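You operate a simulated robot arm through the tools that you are given. There is no shell and no other tool.

Carry out the task below with a simulated robot arm. There is one attempt and no reset: what you move stays moved.

## Task
Put things in order on the top of the dining table. At the end: the white label (marked "RICE") from the top of the dining table stands on top of the grey empty jar; the blue napkin ring from the top of the dining table stands where the green shelf sponge stood; the green shelf sponge stands where the white label stood; the blue socks stands on top of the black heat diffuser; whatever was shut is shut again. Leave all else as you found it, and nothing knocked over.

It is judged by the outcome, as a careful person would: the job done as asked, and still so three seconds after it is handed in. It fails if anything else is knocked over, pushed out of place, dropped, spilled or broken. Flat cloth is picked up by pressing the open fingertips on it (5 to 10 N) and closing them slowly along it; thin cloth reads only 2 to 8 mm in the jaws.

## Robot
A 6-joint arm with a two-finger parallel gripper, fixed in place. Base frame: the origin is at the foot of the arm, x ahead of it, y to its left, z up; the work surface is at about z = 0. Units: m, degrees, N and s.
With the tool pointing down near the work surface it reaches from about 0.18 to 0.46 m from the base axis. Its first joint turns from -70.0 to 70.0 degrees. Payload 1.9 kg.
The TCP is the grasp point between the finger pads, 0.023 m short of the fingertips. In the tool frame z runs along the fingers and y along their closing line. Largest opening 0.094 m; finger width 0.038, thickness 0.01; the body of the gripper, 0.054 by 0.096 m, starts 0.039 m behind the TCP.
Orientation is that of the tool frame in the base frame, as a unit quaternion [w, x, y, z]. With the fingers straight down and closing along the base's y, the tool's x points along the base's -x, its y along +y and its z along -z.

## Interface
- The arm moves only by the tool drive_tool. Its argument "moves" is a list of rows, each an object of numbers (a shift or turn left out is 0, a gripper value left out holds the last): "x", "y", "z": the shift along the tool's x, y, z in cm; "ax", "ay", "az": the turn, a rotation vector about the tool's x, y, z in rad; "hand": the finger opening in cm, from 0 to 9.4. In form: [{"x": .., "y": .., "z": .., "ax": .., "ay": .., "az": .., "hand": ..}, ...]. A call has 1 to 20 rows; each row is the pose to reach, as a shift and turn from the pose commanded when the call began, along the tool's axes at that moment. Each row takes 0.2 s and may step no farther than 0.05 m and 8.6 degrees from the row before; otherwise, or with a gripper value out of range, the whole call is refused. A pose out of reach is approached as far as the arm can. The call stops where the force on the tool passes 40 N (or 10 N more than at its start, if that is more) or the arm is blocked; 0.2 s more then pass. The fingers move at their own pace (about 0.108 m/s each) and stop on an object; they squeeze with about 44 N. The grip force told is the motor's: it shows also when the fingers shut on nothing. Time passes only in rows, and 0.2 s behind the last, so rows that repeat a pose let the fingers close. It gives the time, the measured TCP pose, the force on the tool (base axes), the opening and the grip force at its end, in the units of the frame above (readings bear some noise), with the torque about the TCP (base axes, N m) and any sound that the robot's microphone picked up.
- Cameras (640 x 400 px; columns grow to the right, rows downward): "scene" is fixed at [0.0591, 0.3263, 0.4081]; the picture's right is [-0.68, -0.73, 0.00], its down [-0.53, 0.50, -0.69] and it looks along [0.50, -0.47, -0.73] (base axes); focal length 214 px, centre (320, 200). "wrist" rides on the gripper at [0.086, 0.016, -0.075] in the tool frame; the picture's right is [-0.18, 0.98, 0.00], its down [-0.58, -0.11, -0.81] and it looks along [-0.79, -0.15, 0.59] (tool axes); focal length 243 px, centre (320, 200). There is no depth. A picture from a camera that has moved, and an enlarged one, comes with that camera's place and axes in the base frame and with its lens.
- camera(camera): a new picture of that camera. No time passes.
- close_up(camera, box): a new picture of the part [left, top, right, bottom] of that camera's present view, enlarged. No time passes.
- job_done(): hands the job in; it is judged then, once.

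Places have to be worked out from the pictures, the camera data and where the tool is seen. Open the gripper and draw the arm clear of the work before you hand the job in, unless the task says otherwise.

The tools are called after ">>>" as a command line: name --argument value ..., lists and objects as JSON in quotes. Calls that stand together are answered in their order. drive_tool: Moves the arm, as the interface text tells. Its arguments: {"type":"object","properties":{"moves":{"type":"array"}},"required":["moves"]} The other tools are called the same way: camera (camera) takes a picture; close_up (camera, box) takes an enlarged picture of a part of a camera's view; job_done () hands the job in.

At the start:

```text
time: 0.0
position: [0.2967, -0.1387, 0.2967]
tcp_rot: [0.001, 0.001, 1.0, 0.001]
ft_force: [0.5, -0.1, 0.0]
moment: [0.01, -0.04, 0.01]
grip_width: 0.0942
gripper_force: 0.0
```

scene: 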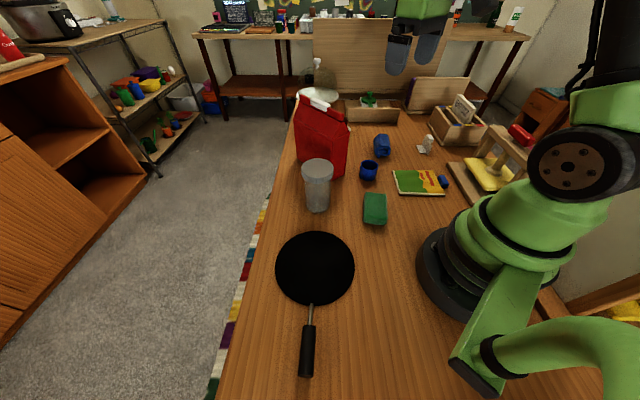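
wrist: 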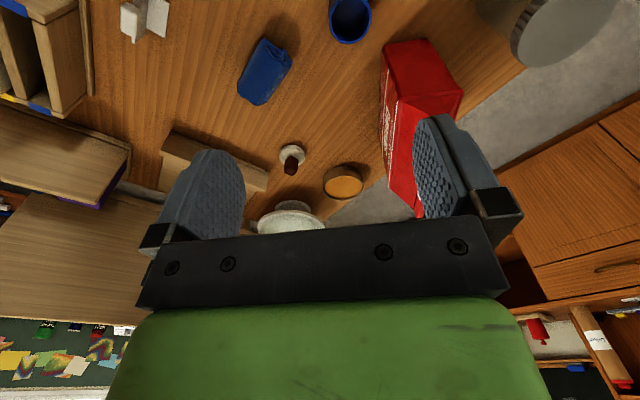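

I see a table with a black pan-like object (possibly the heat diffuser), a grey jar, blue ring, blue socks, green sponge and a small white label. I'll enlarge parts of the view to identify everything.

>>> close_up --camera "scene" --box '[280, 60, 480, 240]'

>>> close_up --camera "scene" --box '[400, 80, 560, 220]'

>>> close_up --camera "scene" --box '[220, 200, 440, 390]'

>>> close_up --camera "wrist" --box '[0, 0, 640, 240]'

```text
2.22 times, centred on (380, 150) of scene
camera zoom: at [0.0591, 0.3263, 0.4081], right [-0.68, -0.73, 0.0], down [-0.53, 0.5, -0.69], along [0.5, -0.47, -0.73], focal length 477 px, centre (187, 311)
```

zoom: 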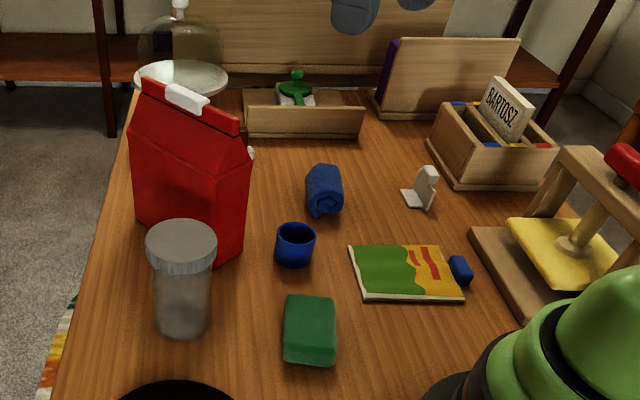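

```text
2.86 times, centred on (480, 150) of scene
camera zoom: at [0.0591, 0.3263, 0.4081], right [-0.68, -0.73, 0.0], down [-0.53, 0.5, -0.69], along [0.5, -0.47, -0.73], focal length 613 px, centre (-137, 343)
```

zoom: 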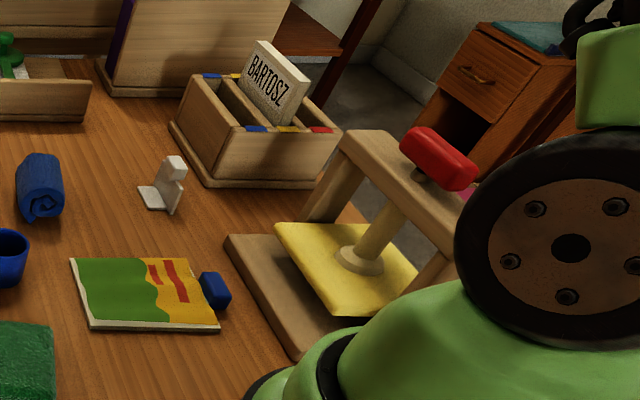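

```text
2.11 times, centred on (330, 295) of scene
camera zoom: at [0.0591, 0.3263, 0.4081], right [-0.68, -0.73, 0.0], down [-0.53, 0.5, -0.69], along [0.5, -0.47, -0.73], focal length 452 px, centre (299, 0)
```

zoom: 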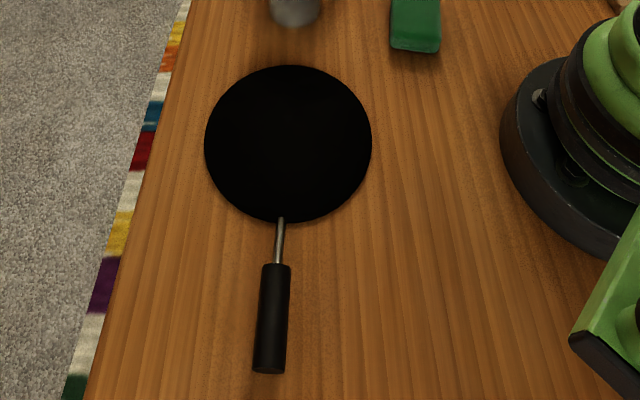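

```text
1.00 times, centred on (320, 120) of wrist (not enlarged: the box is as wide or as high as the picture)
camera zoom: at [0.2081, -0.1221, 0.3717], right [0.19, 0.98, 0.0], down [0.58, -0.11, 0.81], along [0.79, -0.15, -0.59], focal length 243 px, centre (320, 280)
```

zoom: 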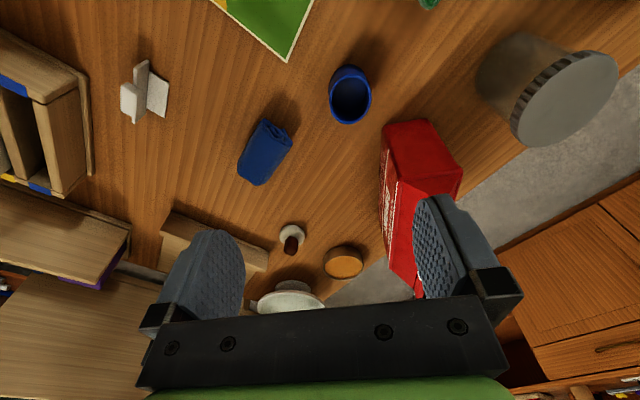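

Label is at about (0.27, -0.35), socks (0.365, -0.24), ring (0.318, -0.107), sponge (0.216, -0.004), jar lid top (0.327, 0.082, 0.115), diffuser (0.21, 0.20). I move above the label at a safe height to see its shape close up.

>>> drive_tool --moves '[{"x": 0.5, "y": -4, "z": 1}, {"x": 1, "y": -8, "z": 2.5}, {"x": 1.5, "y": -12, "z": 4}, {"x": 2, "y": -16, "z": 6}, {"x": 2.7, "y": -19.5, "z": 8}, {"x": 2.7, "y": -19.5, "z": 8}]'

```text
time: 1.4
position: [0.2677, -0.3332, 0.2142]
tcp_rot: [0.001, 0.001, 1.0, 0.001]
ft_force: [0.2, -0.2, -0.3]
moment: [-0.02, -0.01, -0.01]
grip_width: 0.0938
gripper_force: 0.1
```

Now I look at the label from here with both cameras.

>>> camera --camera "wrist"

>>> camera --camera "scene"

>>> close_up --camera "wrist" --box '[220, 0, 420, 125]'

```text
taken
camera wrist: at [0.1805, -0.3181, 0.2909], right [0.19, 0.98, 0.0], down [0.58, -0.11, 0.81], along [0.79, -0.15, -0.59], focal length 243 px, centre (320, 200)
```

wrist: 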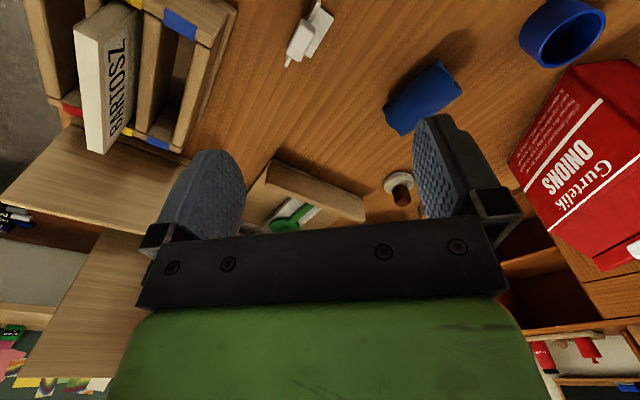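

```text
taken
```

scene: 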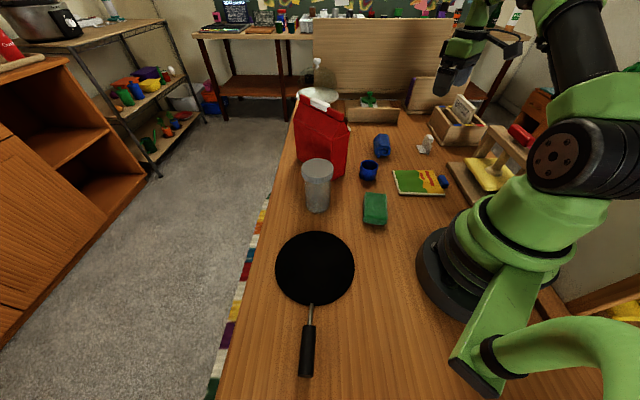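

```text
3.20 times, centred on (320, 62) of wrist
camera zoom: at [0.1805, -0.3181, 0.2909], right [0.19, 0.98, 0.0], down [0.58, -0.11, 0.81], along [0.79, -0.15, -0.59], focal length 776 px, centre (320, 640)
```

zoom: 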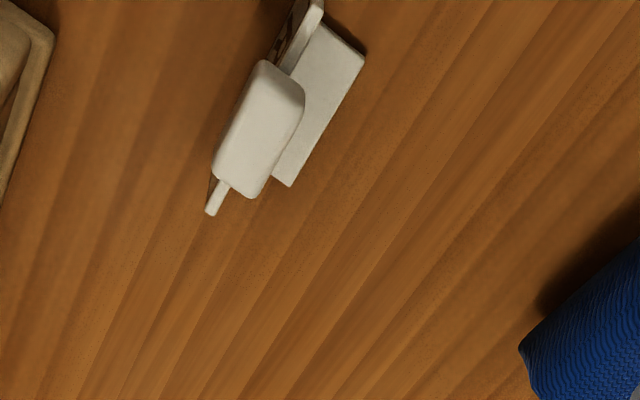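

The label is a thin upright plate running along about -43° with a foot plate behind it and a grip block on top. I zoom in from the scene camera and shift the wrist to see it from another angle.

>>> close_up --camera "scene" --box '[395, 120, 459, 160]'

>>> drive_tool --moves '[{"x": 0, "y": 0.5, "az": 0.14}, {"x": 0, "y": 1, "az": 0.28}, {"x": 0, "y": 1, "az": 0.42}, {"x": 0, "y": 1, "az": 0.56}, {"x": 0, "y": 1, "az": 0.7}, {"x": 0, "y": 1, "az": 0.75}, {"x": 0, "y": 1, "az": 0.75}]'

```text
10.00 times, centred on (427, 140) of scene
camera zoom: at [0.0591, 0.3263, 0.4081], right [-0.68, -0.73, 0.0], down [-0.53, 0.5, -0.69], along [0.5, -0.47, -0.73], focal length 2145 px, centre (-750, 800)
```

zoom: 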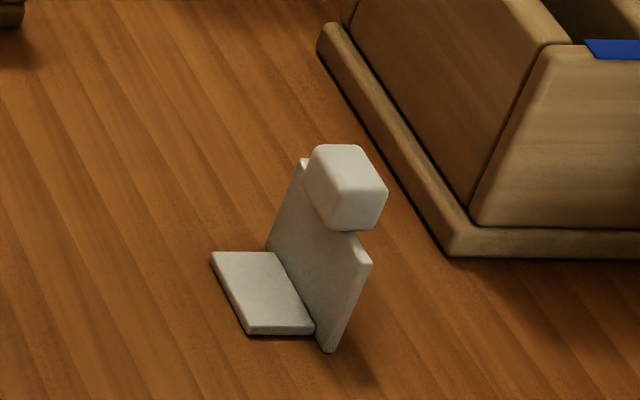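

```text
time: 3.0
position: [0.2677, -0.3231, 0.2157]
tcp_rot: [0.001, 0.367, 0.93, 0.001]
ft_force: [-0.4, 0.3, -0.2]
moment: [0.01, -0.01, 0.02]
grip_width: 0.0939
gripper_force: 0.0
```

The block on top sits around z≈0.043 at (0.267,-0.352). The tool is now turned so the fingers close across the plate; I check the view.

>>> camera --camera "wrist"

>>> close_up --camera "wrist" --box '[240, 0, 400, 100]'

```text
taken
camera wrist: at [0.2149, -0.252, 0.2911], right [0.81, 0.59, 0.0], down [0.35, -0.48, 0.81], along [0.48, -0.65, -0.59], focal length 243 px, centre (320, 200)
```

wrist: 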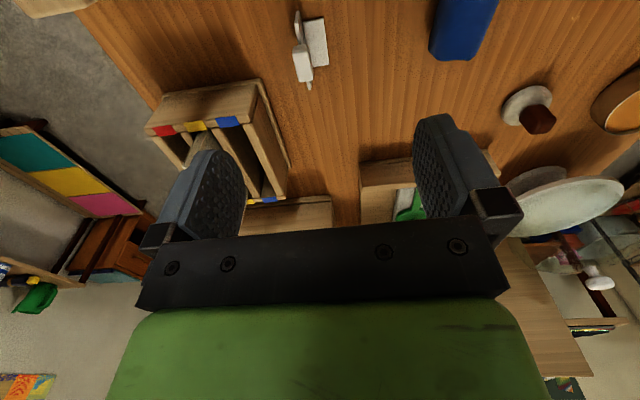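

```text
4.00 times, centred on (320, 50) of wrist
camera zoom: at [0.2149, -0.252, 0.2911], right [0.81, 0.59, 0.0], down [0.35, -0.48, 0.81], along [0.48, -0.65, -0.59], focal length 970 px, centre (320, 800)
```

zoom: 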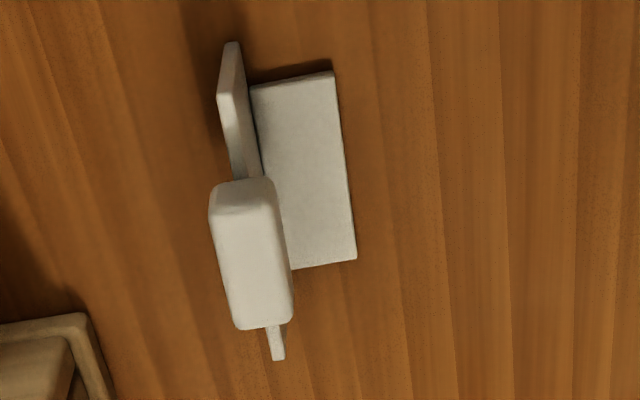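

Foot edges give a plate direction of about -44.7°, with the block centre at (0.268,-0.351). I narrow the fingers to 5 cm (a wooden box stands close by), shift over the block and go down to z≈0.10 for a check.

>>> drive_tool --moves '[{"x": -1, "y": -1, "z": 2, "az": 0.035, "hand": 5}, {"x": -1.9, "y": -2.05, "z": 5, "az": 0.035, "hand": 5}, {"x": -1.9, "y": -2.05, "z": 8, "az": 0.035, "hand": 5}, {"x": -1.9, "y": -2.05, "z": 11, "az": 0.035, "hand": 5}, {"x": -1.9, "y": -2.05, "z": 11, "az": 0.035, "hand": 5}]'

>>> camera --camera "wrist"

>>> close_up --camera "scene" --box '[385, 90, 481, 150]'

```text
time: 4.2
position: [0.2664, -0.3507, 0.1051]
tcp_rot: [0.001, 0.383, 0.924, 0.001]
ft_force: [0.1, 0.4, 0.4]
moment: [0.02, -0.01, 0.03]
grip_width: 0.05
gripper_force: 0.0
```

```text
taken
camera wrist: at [0.2161, -0.2789, 0.1812], right [0.83, 0.56, 0.0], down [0.33, -0.49, 0.81], along [0.46, -0.67, -0.59], focal length 243 px, centre (320, 200)
```

wrist: 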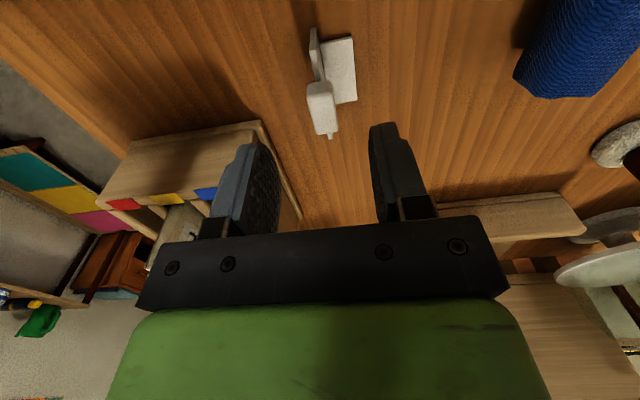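

```text
6.67 times, centred on (433, 120) of scene
camera zoom: at [0.0591, 0.3263, 0.4081], right [-0.68, -0.73, 0.0], down [-0.53, 0.5, -0.69], along [0.5, -0.47, -0.73], focal length 1430 px, centre (-433, 733)
```

zoom: 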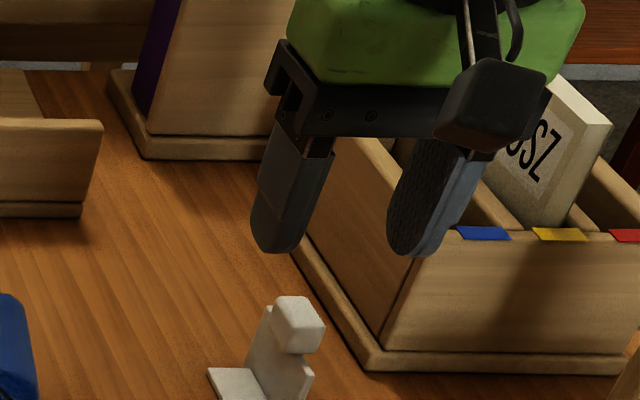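

The block lies right below the grasp point at about (322,107) in the image, as predicted. I go straight down 6.3 cm and close gently.

>>> drive_tool --moves '[{"z": 2.5, "hand": 5}, {"z": 4.5, "hand": 5}, {"z": 5.8, "hand": 5}, {"z": 6.3, "hand": 5}, {"z": 6.3, "hand": 5}]'

>>> camera --camera "wrist"

>>> close_up --camera "scene" --box '[395, 115, 459, 155]'

```text
time: 5.4
position: [0.2688, -0.35, 0.0427]
tcp_rot: [0.0, 0.383, 0.924, 0.001]
ft_force: [-0.3, -0.1, 0.5]
moment: [0.0, 0.02, -0.02]
grip_width: 0.0501
gripper_force: 0.1
```

```text
taken
camera wrist: at [0.2179, -0.2779, 0.1186], right [0.83, 0.56, 0.0], down [0.33, -0.49, 0.81], along [0.46, -0.66, -0.59], focal length 243 px, centre (320, 200)
```

wrist: 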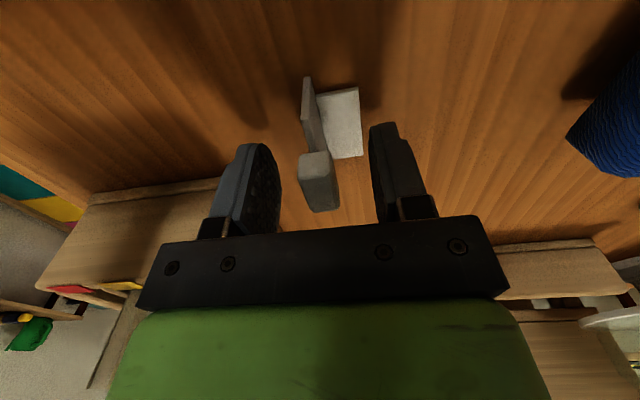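

```text
10.00 times, centred on (427, 135) of scene
camera zoom: at [0.0591, 0.3263, 0.4081], right [-0.68, -0.73, 0.0], down [-0.53, 0.5, -0.69], along [0.5, -0.47, -0.73], focal length 2145 px, centre (-750, 850)
```

zoom: 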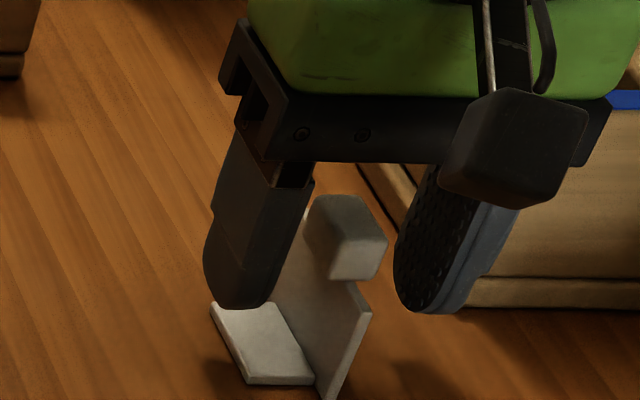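

The block is centred between the pads at TCP height. I close the fingers in steps.

>>> drive_tool --moves '[{"hand": 3.5}, {"hand": 2.5}, {"hand": 1.8}, {"hand": 1.2}, {"hand": 0.8}, {"hand": 0.8}]'

>>> camera --camera "wrist"

```text
time: 6.8
position: [0.2685, -0.3505, 0.0436]
tcp_rot: [0.0, 0.383, 0.924, 0.001]
ft_force: [0.6, -0.4, 0.8]
moment: [0.02, -0.03, -0.04]
grip_width: 0.0149
gripper_force: 44.0
```

```text
taken
camera wrist: at [0.2179, -0.2779, 0.1188], right [0.83, 0.56, 0.0], down [0.33, -0.49, 0.81], along [0.46, -0.66, -0.59], focal length 243 px, centre (320, 200)
```

wrist: 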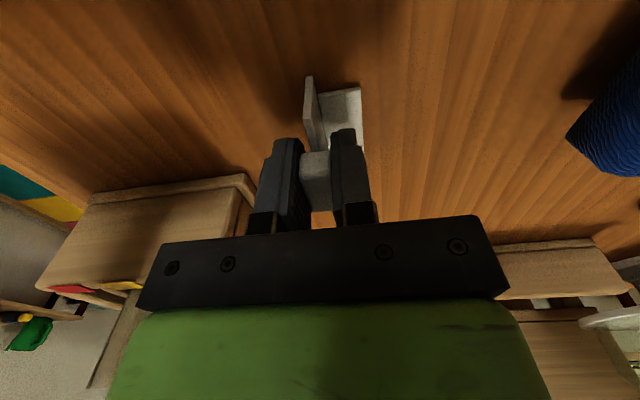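

Label gripped (14.9 mm). I lift it straight up, then check it hangs steadily.

>>> drive_tool --moves '[{"z": -1}, {"z": -3}, {"z": -6}, {"z": -10}, {"z": -14}, {"z": -18}, {"z": -18}]'

>>> camera --camera "wrist"

```text
time: 8.4
position: [0.2686, -0.3509, 0.2238]
tcp_rot: [0.0, 0.383, 0.924, 0.001]
ft_force: [-0.7, 1.1, 0.6]
moment: [0.01, -0.02, 0.02]
grip_width: 0.0145
gripper_force: 43.9
```

```text
taken
camera wrist: at [0.2173, -0.2781, 0.299], right [0.83, 0.56, 0.0], down [0.33, -0.49, 0.81], along [0.46, -0.66, -0.59], focal length 243 px, centre (320, 200)
```

wrist: 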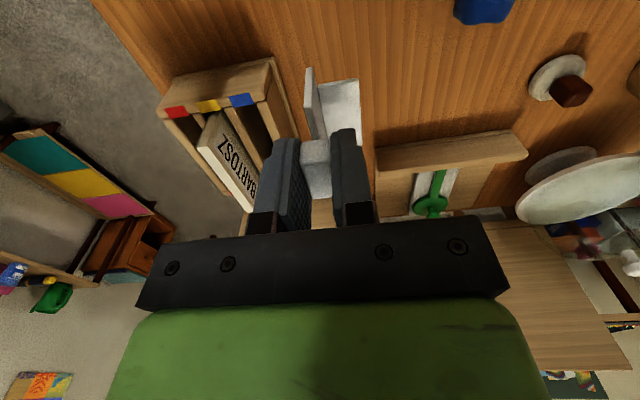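

The label is held firmly. I carry it over the table at z≈0.27 to above the jar lid at (0.327, 0.082).

>>> drive_tool --moves '[{"x": 1.2, "y": 1.58, "z": -1.5}, {"x": 3.6, "y": 4.74, "z": -3}, {"x": 6.02, "y": 7.9, "z": -4.5}, {"x": 8.43, "y": 11.06, "z": -5}, {"x": 10.84, "y": 14.2, "z": -5}, {"x": 13.25, "y": 17.4, "z": -5}, {"x": 15.7, "y": 20.5, "z": -5}, {"x": 18.1, "y": 23.7, "z": -5}, {"x": 20.5, "y": 26.9, "z": -5}, {"x": 22.9, "y": 30.0, "z": -5}, {"x": 25.0, "y": 32.8, "z": -5}, {"x": 26.5, "y": 34.75, "z": -5}, {"x": 26.5, "y": 34.75, "z": -5}]'

>>> camera --camera "wrist"

>>> camera --camera "scene"

```text
time: 11.2
position: [0.3273, 0.0831, 0.2742]
tcp_rot: [0.0, 0.383, 0.924, 0.001]
ft_force: [-1.0, -0.3, 0.1]
moment: [-0.02, -0.03, 0.01]
grip_width: 0.0146
gripper_force: 44.1
```

```text
taken
camera wrist: at [0.2767, 0.155, 0.3492], right [0.83, 0.56, 0.0], down [0.33, -0.49, 0.81], along [0.46, -0.67, -0.59], focal length 243 px, centre (320, 200)
```

wrist: 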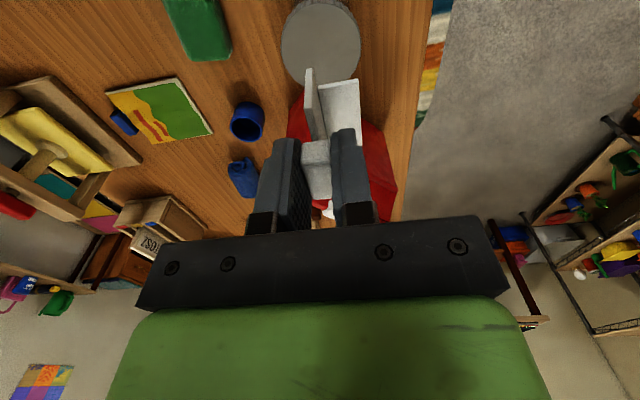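

```text
taken
```

scene: 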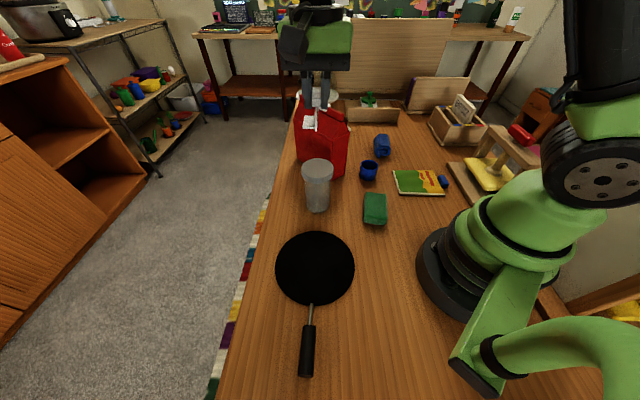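

The lid appears right below the grasp point. I zoom in to locate the lid centre precisely.

>>> close_up --camera "wrist" --box '[240, 0, 400, 100]'

>>> close_up --camera "scene" --box '[270, 140, 366, 220]'

```text
4.00 times, centred on (320, 50) of wrist
camera zoom: at [0.2767, 0.155, 0.3492], right [0.83, 0.56, 0.0], down [0.33, -0.49, 0.81], along [0.46, -0.67, -0.59], focal length 970 px, centre (320, 800)
```

zoom: 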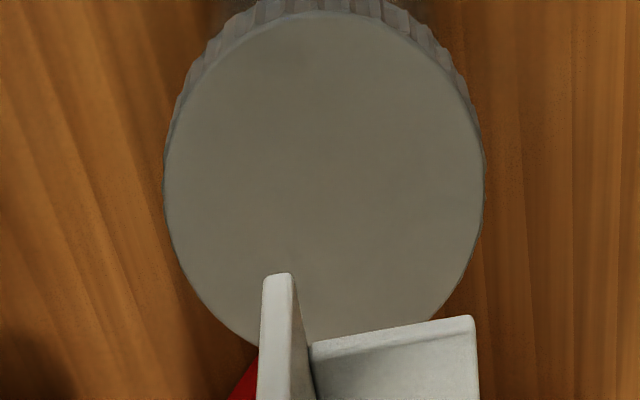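

```text
5.00 times, centred on (318, 180) of scene
camera zoom: at [0.0591, 0.3264, 0.4081], right [-0.68, -0.73, 0.0], down [-0.53, 0.5, -0.69], along [0.5, -0.47, -0.73], focal length 1072 px, centre (330, 300)
```

zoom: 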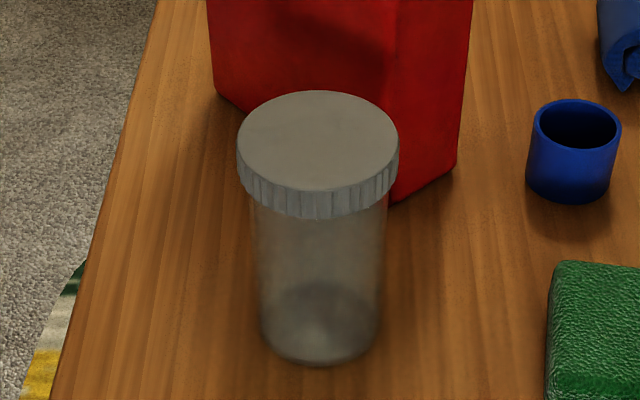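

Triangulating both views puts the lid centre at (0.332, 0.076) with its top at z≈0.115. I shift about 1 cm so the label's footprint centres on it, and descend to a few mm above.

>>> drive_tool --moves '[{"x": -0.83, "y": -0.74, "z": 2}, {"x": -0.83, "y": -0.74, "z": 5}, {"x": -0.83, "y": -0.74, "z": 8}, {"x": -0.83, "y": -0.74, "z": 9.5}, {"x": -0.83, "y": -0.74, "z": 10.4}, {"x": -0.83, "y": -0.74, "z": 10.4}]'

>>> camera --camera "wrist"

>>> close_up --camera "scene" --box '[270, 110, 366, 170]'

```text
time: 12.6
position: [0.3297, 0.072, 0.1707]
tcp_rot: [0.003, 0.383, 0.924, 0.002]
ft_force: [-1.5, -3.8, 25.4]
moment: [-0.61, -0.51, -0.07]
grip_width: 0.0146
gripper_force: 44.7
```

```text
taken
camera wrist: at [0.2785, 0.1445, 0.2458], right [0.83, 0.56, 0.01], down [0.33, -0.49, 0.81], along [0.46, -0.66, -0.59], focal length 243 px, centre (320, 200)
```

wrist: 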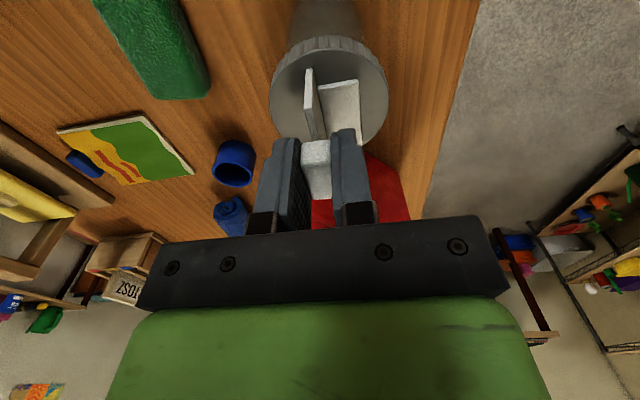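

```text
6.67 times, centred on (318, 140) of scene
camera zoom: at [0.0591, 0.3263, 0.4081], right [-0.68, -0.73, 0.0], down [-0.53, 0.5, -0.69], along [0.5, -0.47, -0.73], focal length 1430 px, centre (333, 600)
```

zoom: 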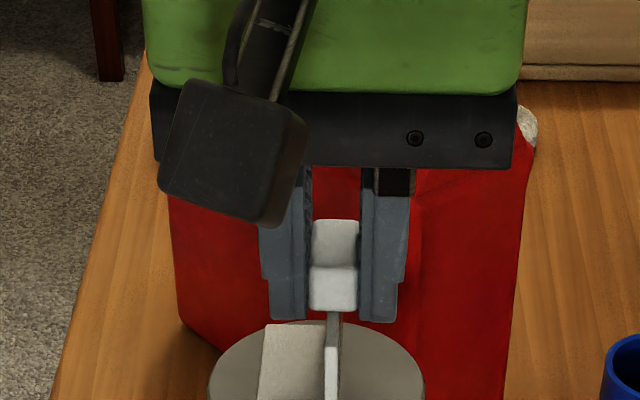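

There is already contact (25 N up), so the lid is a bit higher than I judged. I zoom in on both views before doing anything else.

>>> close_up --camera "wrist" --box '[240, 30, 420, 150]'

>>> close_up --camera "scene" --box '[280, 120, 360, 220]'

```text
3.33 times, centred on (330, 90) of wrist
camera zoom: at [0.2785, 0.1445, 0.2458], right [0.83, 0.56, 0.01], down [0.33, -0.49, 0.81], along [0.46, -0.66, -0.59], focal length 809 px, centre (287, 567)
```

zoom: 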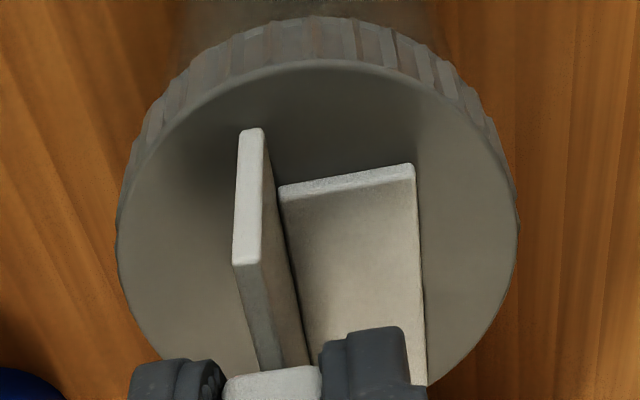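

```text
4.00 times, centred on (320, 170) of scene
camera zoom: at [0.0591, 0.3263, 0.4081], right [-0.68, -0.73, 0.0], down [-0.53, 0.5, -0.69], along [0.5, -0.47, -0.73], focal length 858 px, centre (320, 320)
```

zoom: 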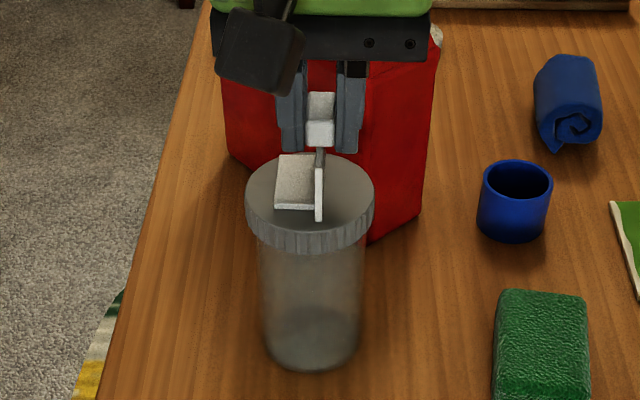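

The torque shows contact only at the far end of the plate, so the label overhangs towards the far edge and the lid top is nearer z≈0.124. I back up 1.5 cm and shift 0.6 cm back toward the lid centre, then look again.

>>> drive_tool --moves '[{"z": -0.7}, {"z": -1.5}, {"x": 0.6, "z": -1.5}, {"x": 0.6, "z": -1.5}]'

>>> close_up --camera "scene" --box '[280, 120, 360, 170]'

>>> close_up --camera "wrist" --box '[240, 10, 420, 130]'

```text
time: 13.6
position: [0.3242, 0.0743, 0.184]
tcp_rot: [0.0, 0.383, 0.924, 0.001]
ft_force: [-0.5, -0.5, -0.8]
moment: [0.0, 0.02, -0.01]
grip_width: 0.0148
gripper_force: 44.2
```

```text
8.00 times, centred on (320, 145) of scene
camera zoom: at [0.0591, 0.3263, 0.4081], right [-0.68, -0.73, 0.0], down [-0.53, 0.5, -0.69], along [0.5, -0.47, -0.73], focal length 1716 px, centre (320, 640)
```

zoom: 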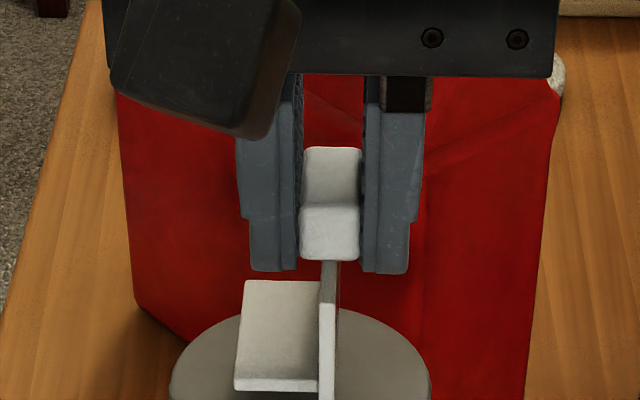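

```text
3.33 times, centred on (330, 70) of wrist
camera zoom: at [0.2729, 0.1469, 0.2598], right [0.83, 0.56, 0.0], down [0.33, -0.49, 0.81], along [0.46, -0.66, -0.59], focal length 809 px, centre (287, 633)
```

zoom: 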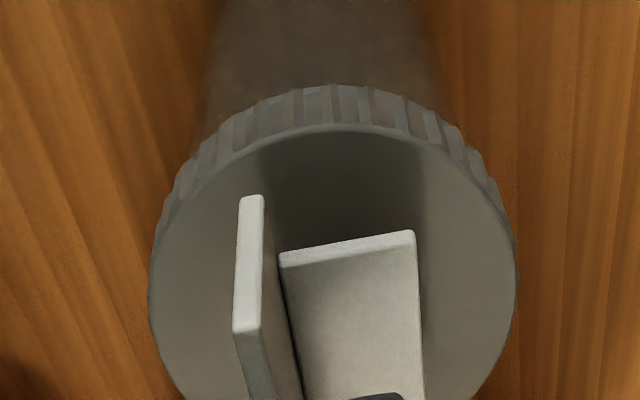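

The label has not slipped and is now nicely centred over the lid. I lower it slowly to contact.

>>> drive_tool --moves '[{"z": 0.6}, {"z": 1.0}, {"z": 1.15}, {"z": 1.15}]'

```text
time: 14.6
position: [0.324, 0.0758, 0.1735]
tcp_rot: [0.001, 0.384, 0.924, 0.001]
ft_force: [0.5, 0.4, -0.6]
moment: [-0.01, 0.0, 0.03]
grip_width: 0.0146
gripper_force: 44.2
```

No contact at z=0.1735. I continue in very small steps.

>>> drive_tool --moves '[{"z": 0.1}, {"z": 0.2}, {"z": 0.25}, {"z": 0.25}]'

```text
time: 15.6
position: [0.3263, 0.076, 0.1696]
tcp_rot: [0.002, 0.383, 0.924, 0.002]
ft_force: [-0.7, 0.7, 13.4]
moment: [-0.16, -0.23, 0.03]
grip_width: 0.0148
gripper_force: 44.2
```

Contact again at 13 N. I look closely for any gap between label and lid before releasing.

>>> close_up --camera "scene" --box '[296, 145, 344, 175]'

>>> close_up --camera "wrist" --box '[260, 30, 400, 120]'

```text
13.33 times, centred on (320, 160) of scene
camera zoom: at [0.0591, 0.3263, 0.4081], right [-0.68, -0.73, 0.0], down [-0.53, 0.5, -0.69], along [0.5, -0.47, -0.73], focal length 2860 px, centre (320, 733)
```

zoom: 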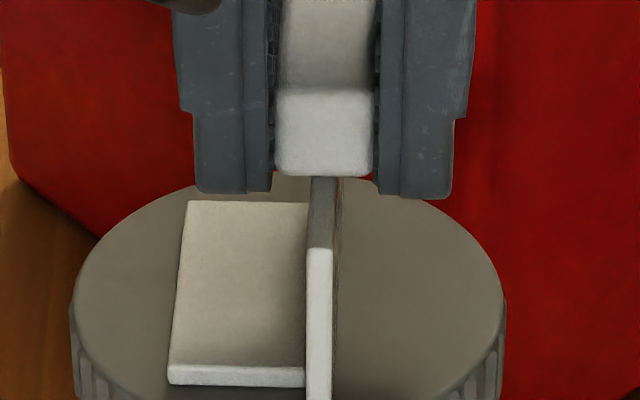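

```text
4.44 times, centred on (330, 75) of wrist
camera zoom: at [0.2742, 0.1478, 0.2461], right [0.83, 0.56, 0.0], down [0.33, -0.49, 0.81], along [0.46, -0.66, -0.59], focal length 1078 px, centre (276, 756)
```

zoom: 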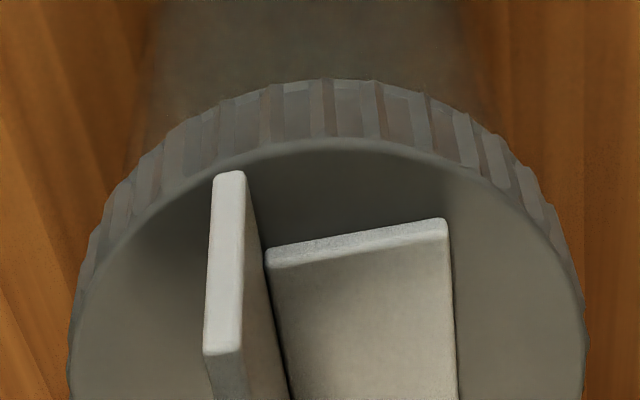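

Both views show the label's foot lying centred on the lid (about 11 mm margin). I ease off the pressure by 1 mm and open the fingers slowly.

>>> drive_tool --moves '[{"z": -0.08}, {"z": -0.08}, {"z": -0.08, "hand": 1.8}, {"z": -0.08, "hand": 2.2}, {"z": -0.08, "hand": 3}, {"z": -0.08, "hand": 4}, {"z": -0.08, "hand": 5}, {"z": -0.08, "hand": 5}]'

>>> camera --camera "wrist"

>>> close_up --camera "scene" --box '[280, 130, 360, 180]'

```text
time: 17.4
position: [0.3242, 0.0757, 0.1717]
tcp_rot: [0.0, 0.384, 0.923, 0.001]
ft_force: [0.4, 0.3, -0.5]
moment: [-0.02, 0.0, 0.02]
grip_width: 0.0502
gripper_force: 0.0
```

```text
taken
camera wrist: at [0.2736, 0.1478, 0.2469], right [0.83, 0.56, 0.0], down [0.33, -0.49, 0.81], along [0.46, -0.66, -0.59], focal length 243 px, centre (320, 200)
```

wrist: 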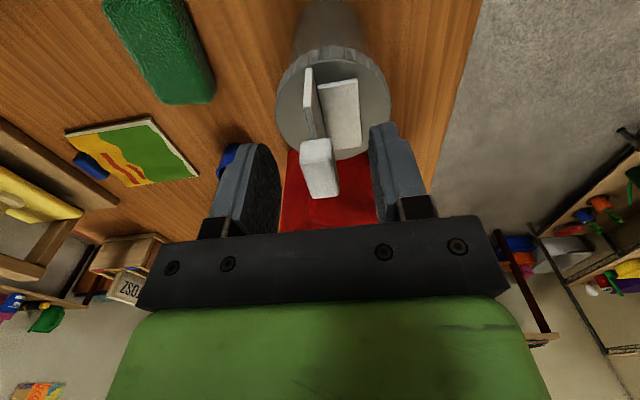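

```text
8.00 times, centred on (320, 155) of scene
camera zoom: at [0.0591, 0.3263, 0.4081], right [-0.68, -0.73, 0.0], down [-0.53, 0.5, -0.69], along [0.5, -0.47, -0.73], focal length 1716 px, centre (320, 560)
```

zoom: 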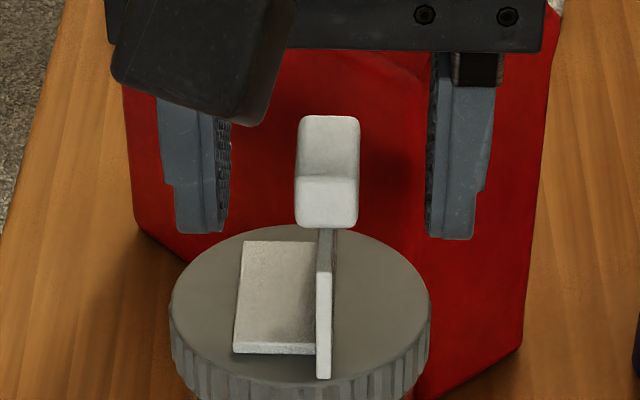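

The label stands upright and centred on the jar lid. I raise clear and move to above the green sponge near (0.216,-0.004).

>>> drive_tool --moves '[{"z": -2, "hand": 5}, {"z": -5, "hand": 5}, {"z": -9, "hand": 6}, {"z": -11, "x": 0.5, "y": -2.5, "hand": 7}, {"z": -11, "x": 1.0, "y": -6, "hand": 8}, {"z": -11, "x": 1.5, "y": -10, "hand": 9}, {"z": -9, "x": 2.0, "y": -13.3, "hand": 9}, {"z": -6, "x": 2.0, "y": -13.3, "hand": 9}, {"z": -4, "x": 2.0, "y": -13.3, "hand": 9}, {"z": -4, "x": 2.0, "y": -13.3, "hand": 9}]'

>>> camera --camera "wrist"

>>> camera --camera "scene"

```text
time: 19.6
position: [0.2111, -0.003, 0.2125]
tcp_rot: [0.001, 0.384, 0.924, 0.001]
ft_force: [0.3, -0.1, -0.7]
moment: [0.01, 0.0, 0.0]
grip_width: 0.0899
gripper_force: 0.0
```

```text
taken
camera wrist: at [0.161, 0.0689, 0.2871], right [0.83, 0.56, 0.0], down [0.33, -0.49, 0.81], along [0.46, -0.66, -0.59], focal length 243 px, centre (320, 200)
```

wrist: 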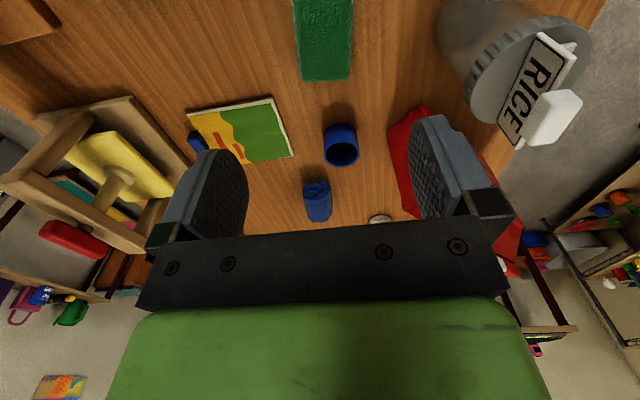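

```text
taken
```

scene: 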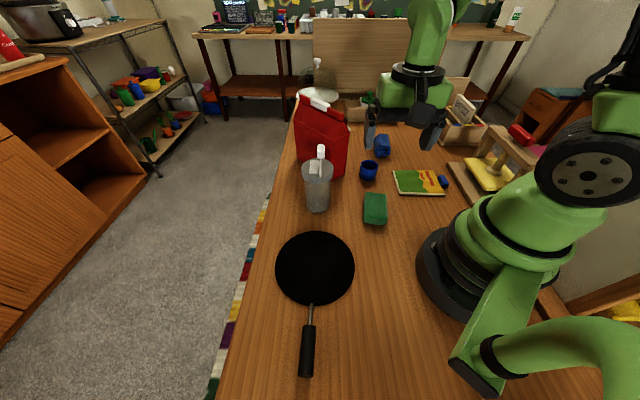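

"RICE" is confirmed on the label, now standing on the jar. I zoom in on the sponge in both views to get its size and heading.

>>> close_up --camera "scene" --box '[343, 180, 407, 240]'

>>> close_up --camera "wrist" --box '[260, 0, 388, 90]'

```text
6.67 times, centred on (375, 210) of scene
camera zoom: at [0.0591, 0.3263, 0.4081], right [-0.68, -0.73, 0.0], down [-0.53, 0.5, -0.69], along [0.5, -0.47, -0.73], focal length 1430 px, centre (-47, 133)
```

zoom: 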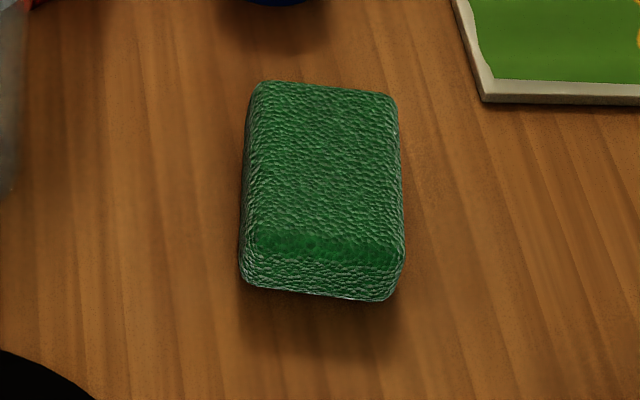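

```text
4.44 times, centred on (324, 45) of wrist
camera zoom: at [0.161, 0.0689, 0.2871], right [0.83, 0.56, 0.0], down [0.33, -0.49, 0.81], along [0.46, -0.66, -0.59], focal length 1078 px, centre (302, 889)
```

zoom: 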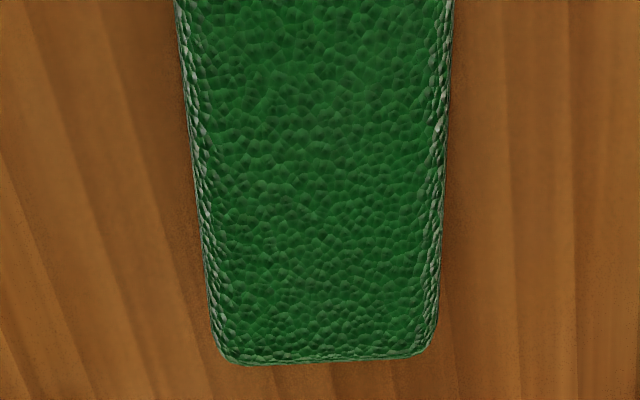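

Sponge: centre ≈ (0.219,-0.007), about 78 x 51 x 24 mm, long axis at -51°. I align the fingers with its width (turn 0.115 rad) and lower to z≈0.09 for a check.

>>> drive_tool --moves '[{"x": -0.4, "y": 0.15, "z": 2, "az": 0.06, "hand": 9.2}, {"x": -0.79, "y": 0.29, "z": 5, "az": 0.115, "hand": 9.2}, {"x": -0.79, "y": 0.29, "z": 9, "az": 0.115, "hand": 9.2}, {"x": -0.79, "y": 0.29, "z": 12, "az": 0.115, "hand": 9.2}, {"x": -0.79, "y": 0.29, "z": 12, "az": 0.115, "hand": 9.2}]'

>>> camera --camera "wrist"

>>> close_up --camera "scene" --box '[330, 150, 426, 230]'

```text
time: 20.8
position: [0.2221, -0.0096, 0.0912]
tcp_rot: [0.001, 0.436, 0.9, 0.001]
ft_force: [0.0, -0.2, 0.0]
moment: [-0.02, 0.03, -0.05]
grip_width: 0.0922
gripper_force: 0.0
```

```text
taken
camera wrist: at [0.1795, 0.0675, 0.1672], right [0.89, 0.46, 0.0], down [0.27, -0.53, 0.81], along [0.38, -0.71, -0.59], focal length 243 px, centre (320, 200)
```

wrist: 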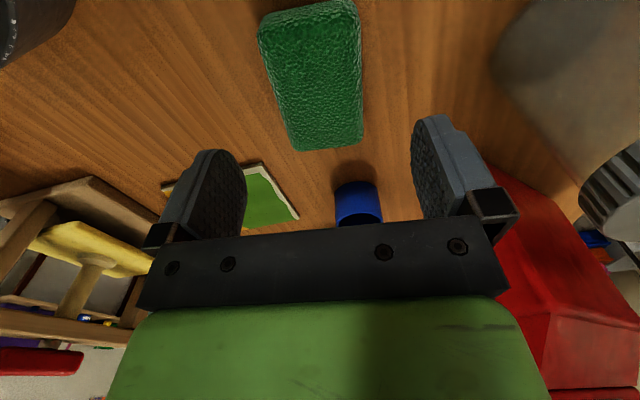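

```text
5.00 times, centred on (378, 190) of scene
camera zoom: at [0.0591, 0.3263, 0.4081], right [-0.68, -0.73, 0.0], down [-0.53, 0.5, -0.69], along [0.5, -0.47, -0.73], focal length 1072 px, centre (30, 250)
```

zoom: 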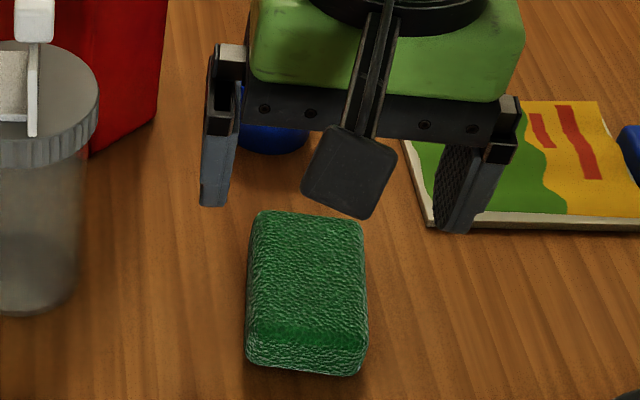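

Aligned and centred on the sponge within ~3 mm. I descend to z≈0.027 and close.

>>> drive_tool --moves '[{"x": 0.3, "z": 2.5, "hand": 9.2}, {"x": 0.3, "z": 4.5, "hand": 9.2}, {"x": 0.3, "z": 5.9, "hand": 9.2}, {"x": 0.3, "z": 6.4, "hand": 9.2}, {"x": 0.3, "z": 6.4, "hand": 9.2}]'

>>> camera --camera "wrist"

```text
time: 22.0
position: [0.2207, -0.0067, 0.0254]
tcp_rot: [0.001, 0.435, 0.901, 0.0]
ft_force: [0.0, 0.0, 0.1]
moment: [-0.05, 0.02, -0.02]
grip_width: 0.0919
gripper_force: 0.2
```

```text
taken
camera wrist: at [0.1799, 0.0708, 0.1016], right [0.89, 0.47, 0.0], down [0.27, -0.52, 0.81], along [0.38, -0.71, -0.59], focal length 243 px, centre (320, 200)
```

wrist: 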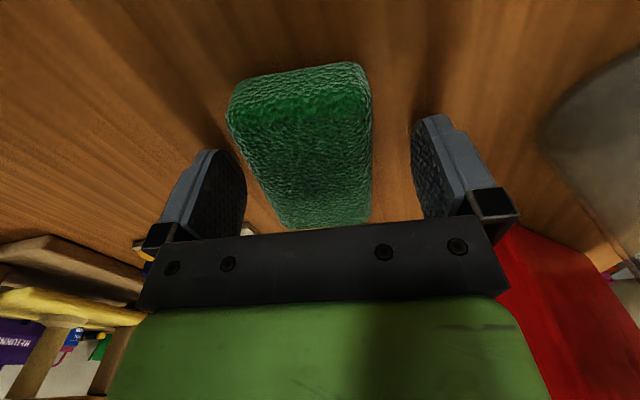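

The sponge is between the pads. I close in steps on it.

>>> drive_tool --moves '[{"y": -0.2, "hand": 8}, {"y": -0.2, "hand": 7}, {"y": -0.2, "hand": 6}, {"y": -0.2, "hand": 5.2}, {"y": -0.2, "hand": 4.6}, {"y": -0.2, "hand": 4.2}, {"y": -0.2, "hand": 4.2}]'

>>> camera --camera "wrist"

```text
time: 23.6
position: [0.2194, -0.0084, 0.0264]
tcp_rot: [0.0, 0.436, 0.9, 0.0]
ft_force: [-0.5, -0.2, 0.1]
moment: [-0.01, 0.0, -0.01]
grip_width: 0.0536
gripper_force: 44.4
```

```text
taken
camera wrist: at [0.1783, 0.0703, 0.1021], right [0.89, 0.47, 0.0], down [0.27, -0.53, 0.81], along [0.38, -0.71, -0.59], focal length 243 px, centre (320, 200)
```

wrist: 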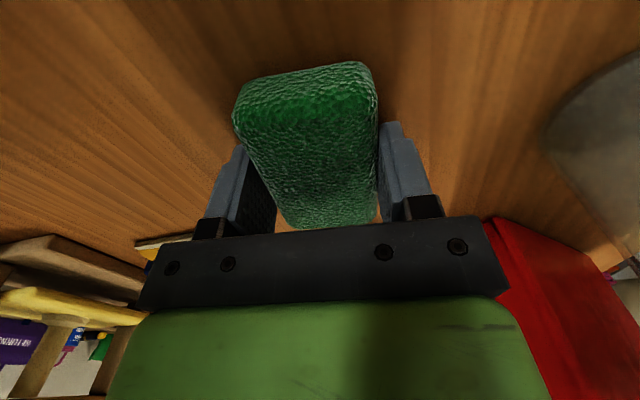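

Sponge gripped at 54 mm, TCP on its centre. I lift it to z≈0.2.

>>> drive_tool --moves '[{"z": -1}, {"z": -3.5}, {"z": -7}, {"z": -11}, {"z": -15}, {"z": -17}, {"z": -17}]'

>>> camera --camera "wrist"

```text
time: 25.2
position: [0.2181, -0.0052, 0.1961]
tcp_rot: [0.0, 0.435, 0.9, 0.001]
ft_force: [0.6, 0.2, 0.1]
moment: [0.0, 0.05, 0.02]
grip_width: 0.0536
gripper_force: 44.1
```

```text
taken
camera wrist: at [0.1762, 0.0716, 0.2722], right [0.89, 0.47, 0.0], down [0.27, -0.53, 0.81], along [0.38, -0.71, -0.59], focal length 243 px, centre (320, 200)
```

wrist: 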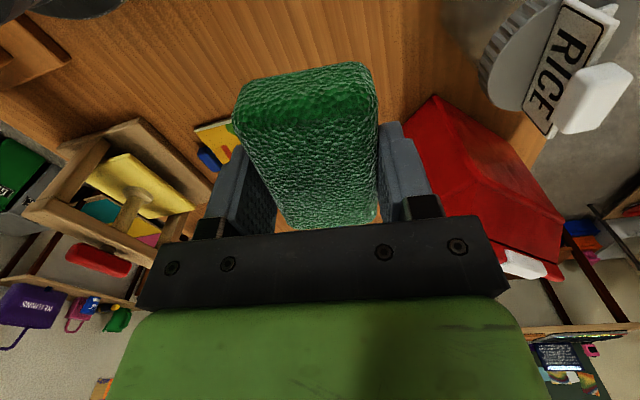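

Sponge held steadily. I carry it over to above the label's former place (0.274,-0.345), turning it to the label's heading.

>>> drive_tool --moves '[{"x": -1.8, "y": -1.0, "z": -0.5}, {"x": -5.0, "y": -2.8, "z": -1}, {"x": -8.4, "y": -4.7, "z": -1, "az": -0.04}, {"x": -11.8, "y": -6.6, "z": -1, "az": -0.08}, {"x": -15.2, "y": -8.5, "z": -1, "az": -0.115}, {"x": -18.6, "y": -10.4, "z": -1, "az": -0.115}, {"x": -22.0, "y": -12.3, "z": -1, "az": -0.115}, {"x": -25.4, "y": -14.2, "z": -1, "az": -0.115}, {"x": -28.2, "y": -15.7, "z": -1, "az": -0.115}, {"x": -29.8, "y": -16.5, "z": -1, "az": -0.115}, {"x": -29.8, "y": -16.5, "z": -1, "az": -0.115}]'

>>> camera --camera "wrist"

>>> camera --camera "scene"

```text
time: 27.6
position: [0.2739, -0.3396, 0.2069]
tcp_rot: [-0.001, 0.382, 0.924, 0.001]
ft_force: [-0.3, 0.5, -1.0]
moment: [0.0, -0.01, -0.03]
grip_width: 0.0536
gripper_force: 43.9
```

```text
taken
camera wrist: at [0.2229, -0.2677, 0.2832], right [0.83, 0.56, 0.0], down [0.33, -0.49, 0.81], along [0.46, -0.66, -0.59], focal length 243 px, centre (320, 200)
```

wrist: 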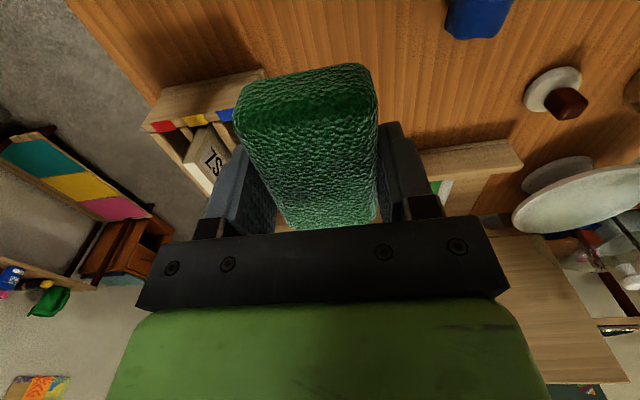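

```text
taken
```

scene: 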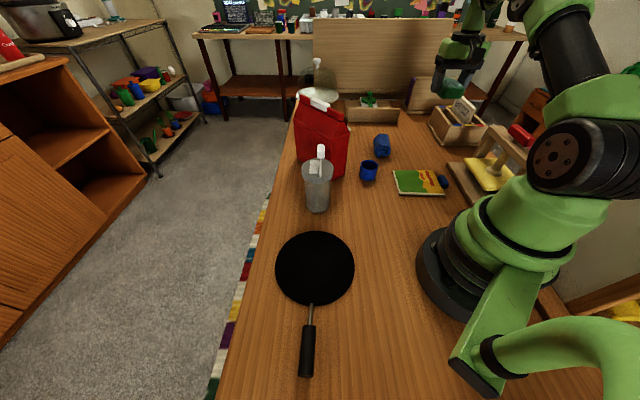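

I nudge 5 mm toward the exact spot and descend to just above the table.

>>> drive_tool --moves '[{"x": -0.28, "y": -0.42, "z": 3}, {"x": -0.28, "y": -0.42, "z": 7}, {"x": -0.28, "y": -0.42, "z": 11}, {"x": -0.28, "y": -0.42, "z": 14}, {"x": -0.28, "y": -0.42, "z": 16}, {"x": -0.28, "y": -0.42, "z": 16.5}, {"x": -0.28, "y": -0.42, "z": 16.5}]'

>>> camera --camera "wrist"

>>> close_up --camera "scene" --box '[385, 105, 481, 165]'

```text
time: 29.2
position: [0.2749, -0.3483, 0.0406]
tcp_rot: [0.0, 0.383, 0.924, 0.001]
ft_force: [0.3, -0.5, -0.2]
moment: [0.02, 0.03, 0.01]
grip_width: 0.0539
gripper_force: 43.9
```

```text
taken
camera wrist: at [0.2239, -0.2758, 0.1168], right [0.83, 0.56, 0.0], down [0.33, -0.49, 0.81], along [0.46, -0.66, -0.59], focal length 243 px, centre (320, 200)
```

wrist: 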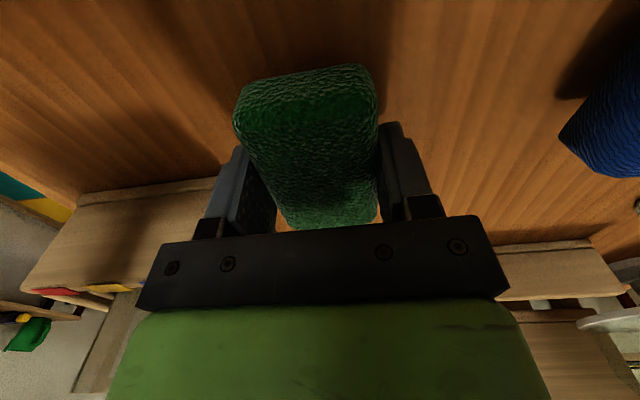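

```text
6.67 times, centred on (433, 135) of scene
camera zoom: at [0.0591, 0.3263, 0.4081], right [-0.68, -0.73, 0.0], down [-0.53, 0.5, -0.69], along [0.5, -0.47, -0.73], focal length 1430 px, centre (-433, 633)
```

zoom: 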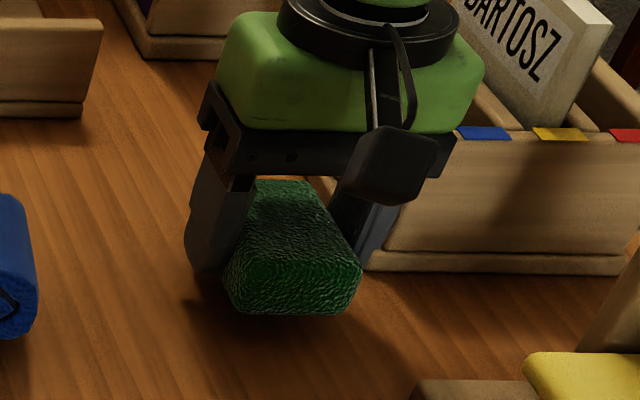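

Sponge hovers ~14 mm over the spot, clear of the wooden box. I lower to the table gently.

>>> drive_tool --moves '[{"z": 0.7}, {"z": 1.15}, {"z": 1.35}, {"z": 1.35}]'

```text
time: 30.2
position: [0.2744, -0.3482, 0.0289]
tcp_rot: [-0.001, 0.384, 0.924, 0.001]
ft_force: [0.3, -0.3, -0.1]
moment: [-0.01, 0.03, 0.01]
grip_width: 0.0539
gripper_force: 44.3
```

No contact yet at z=0.0289; I go down the last few mm in small steps.

>>> drive_tool --moves '[{"z": 0.1}, {"z": 0.2}, {"z": 0.25}, {"z": 0.25}]'

```text
time: 31.2
position: [0.2755, -0.3477, 0.0256]
tcp_rot: [0.001, 0.383, 0.924, 0.0]
ft_force: [1.3, -3.1, 10.4]
moment: [0.08, 0.23, 0.01]
grip_width: 0.0534
gripper_force: 43.3
```

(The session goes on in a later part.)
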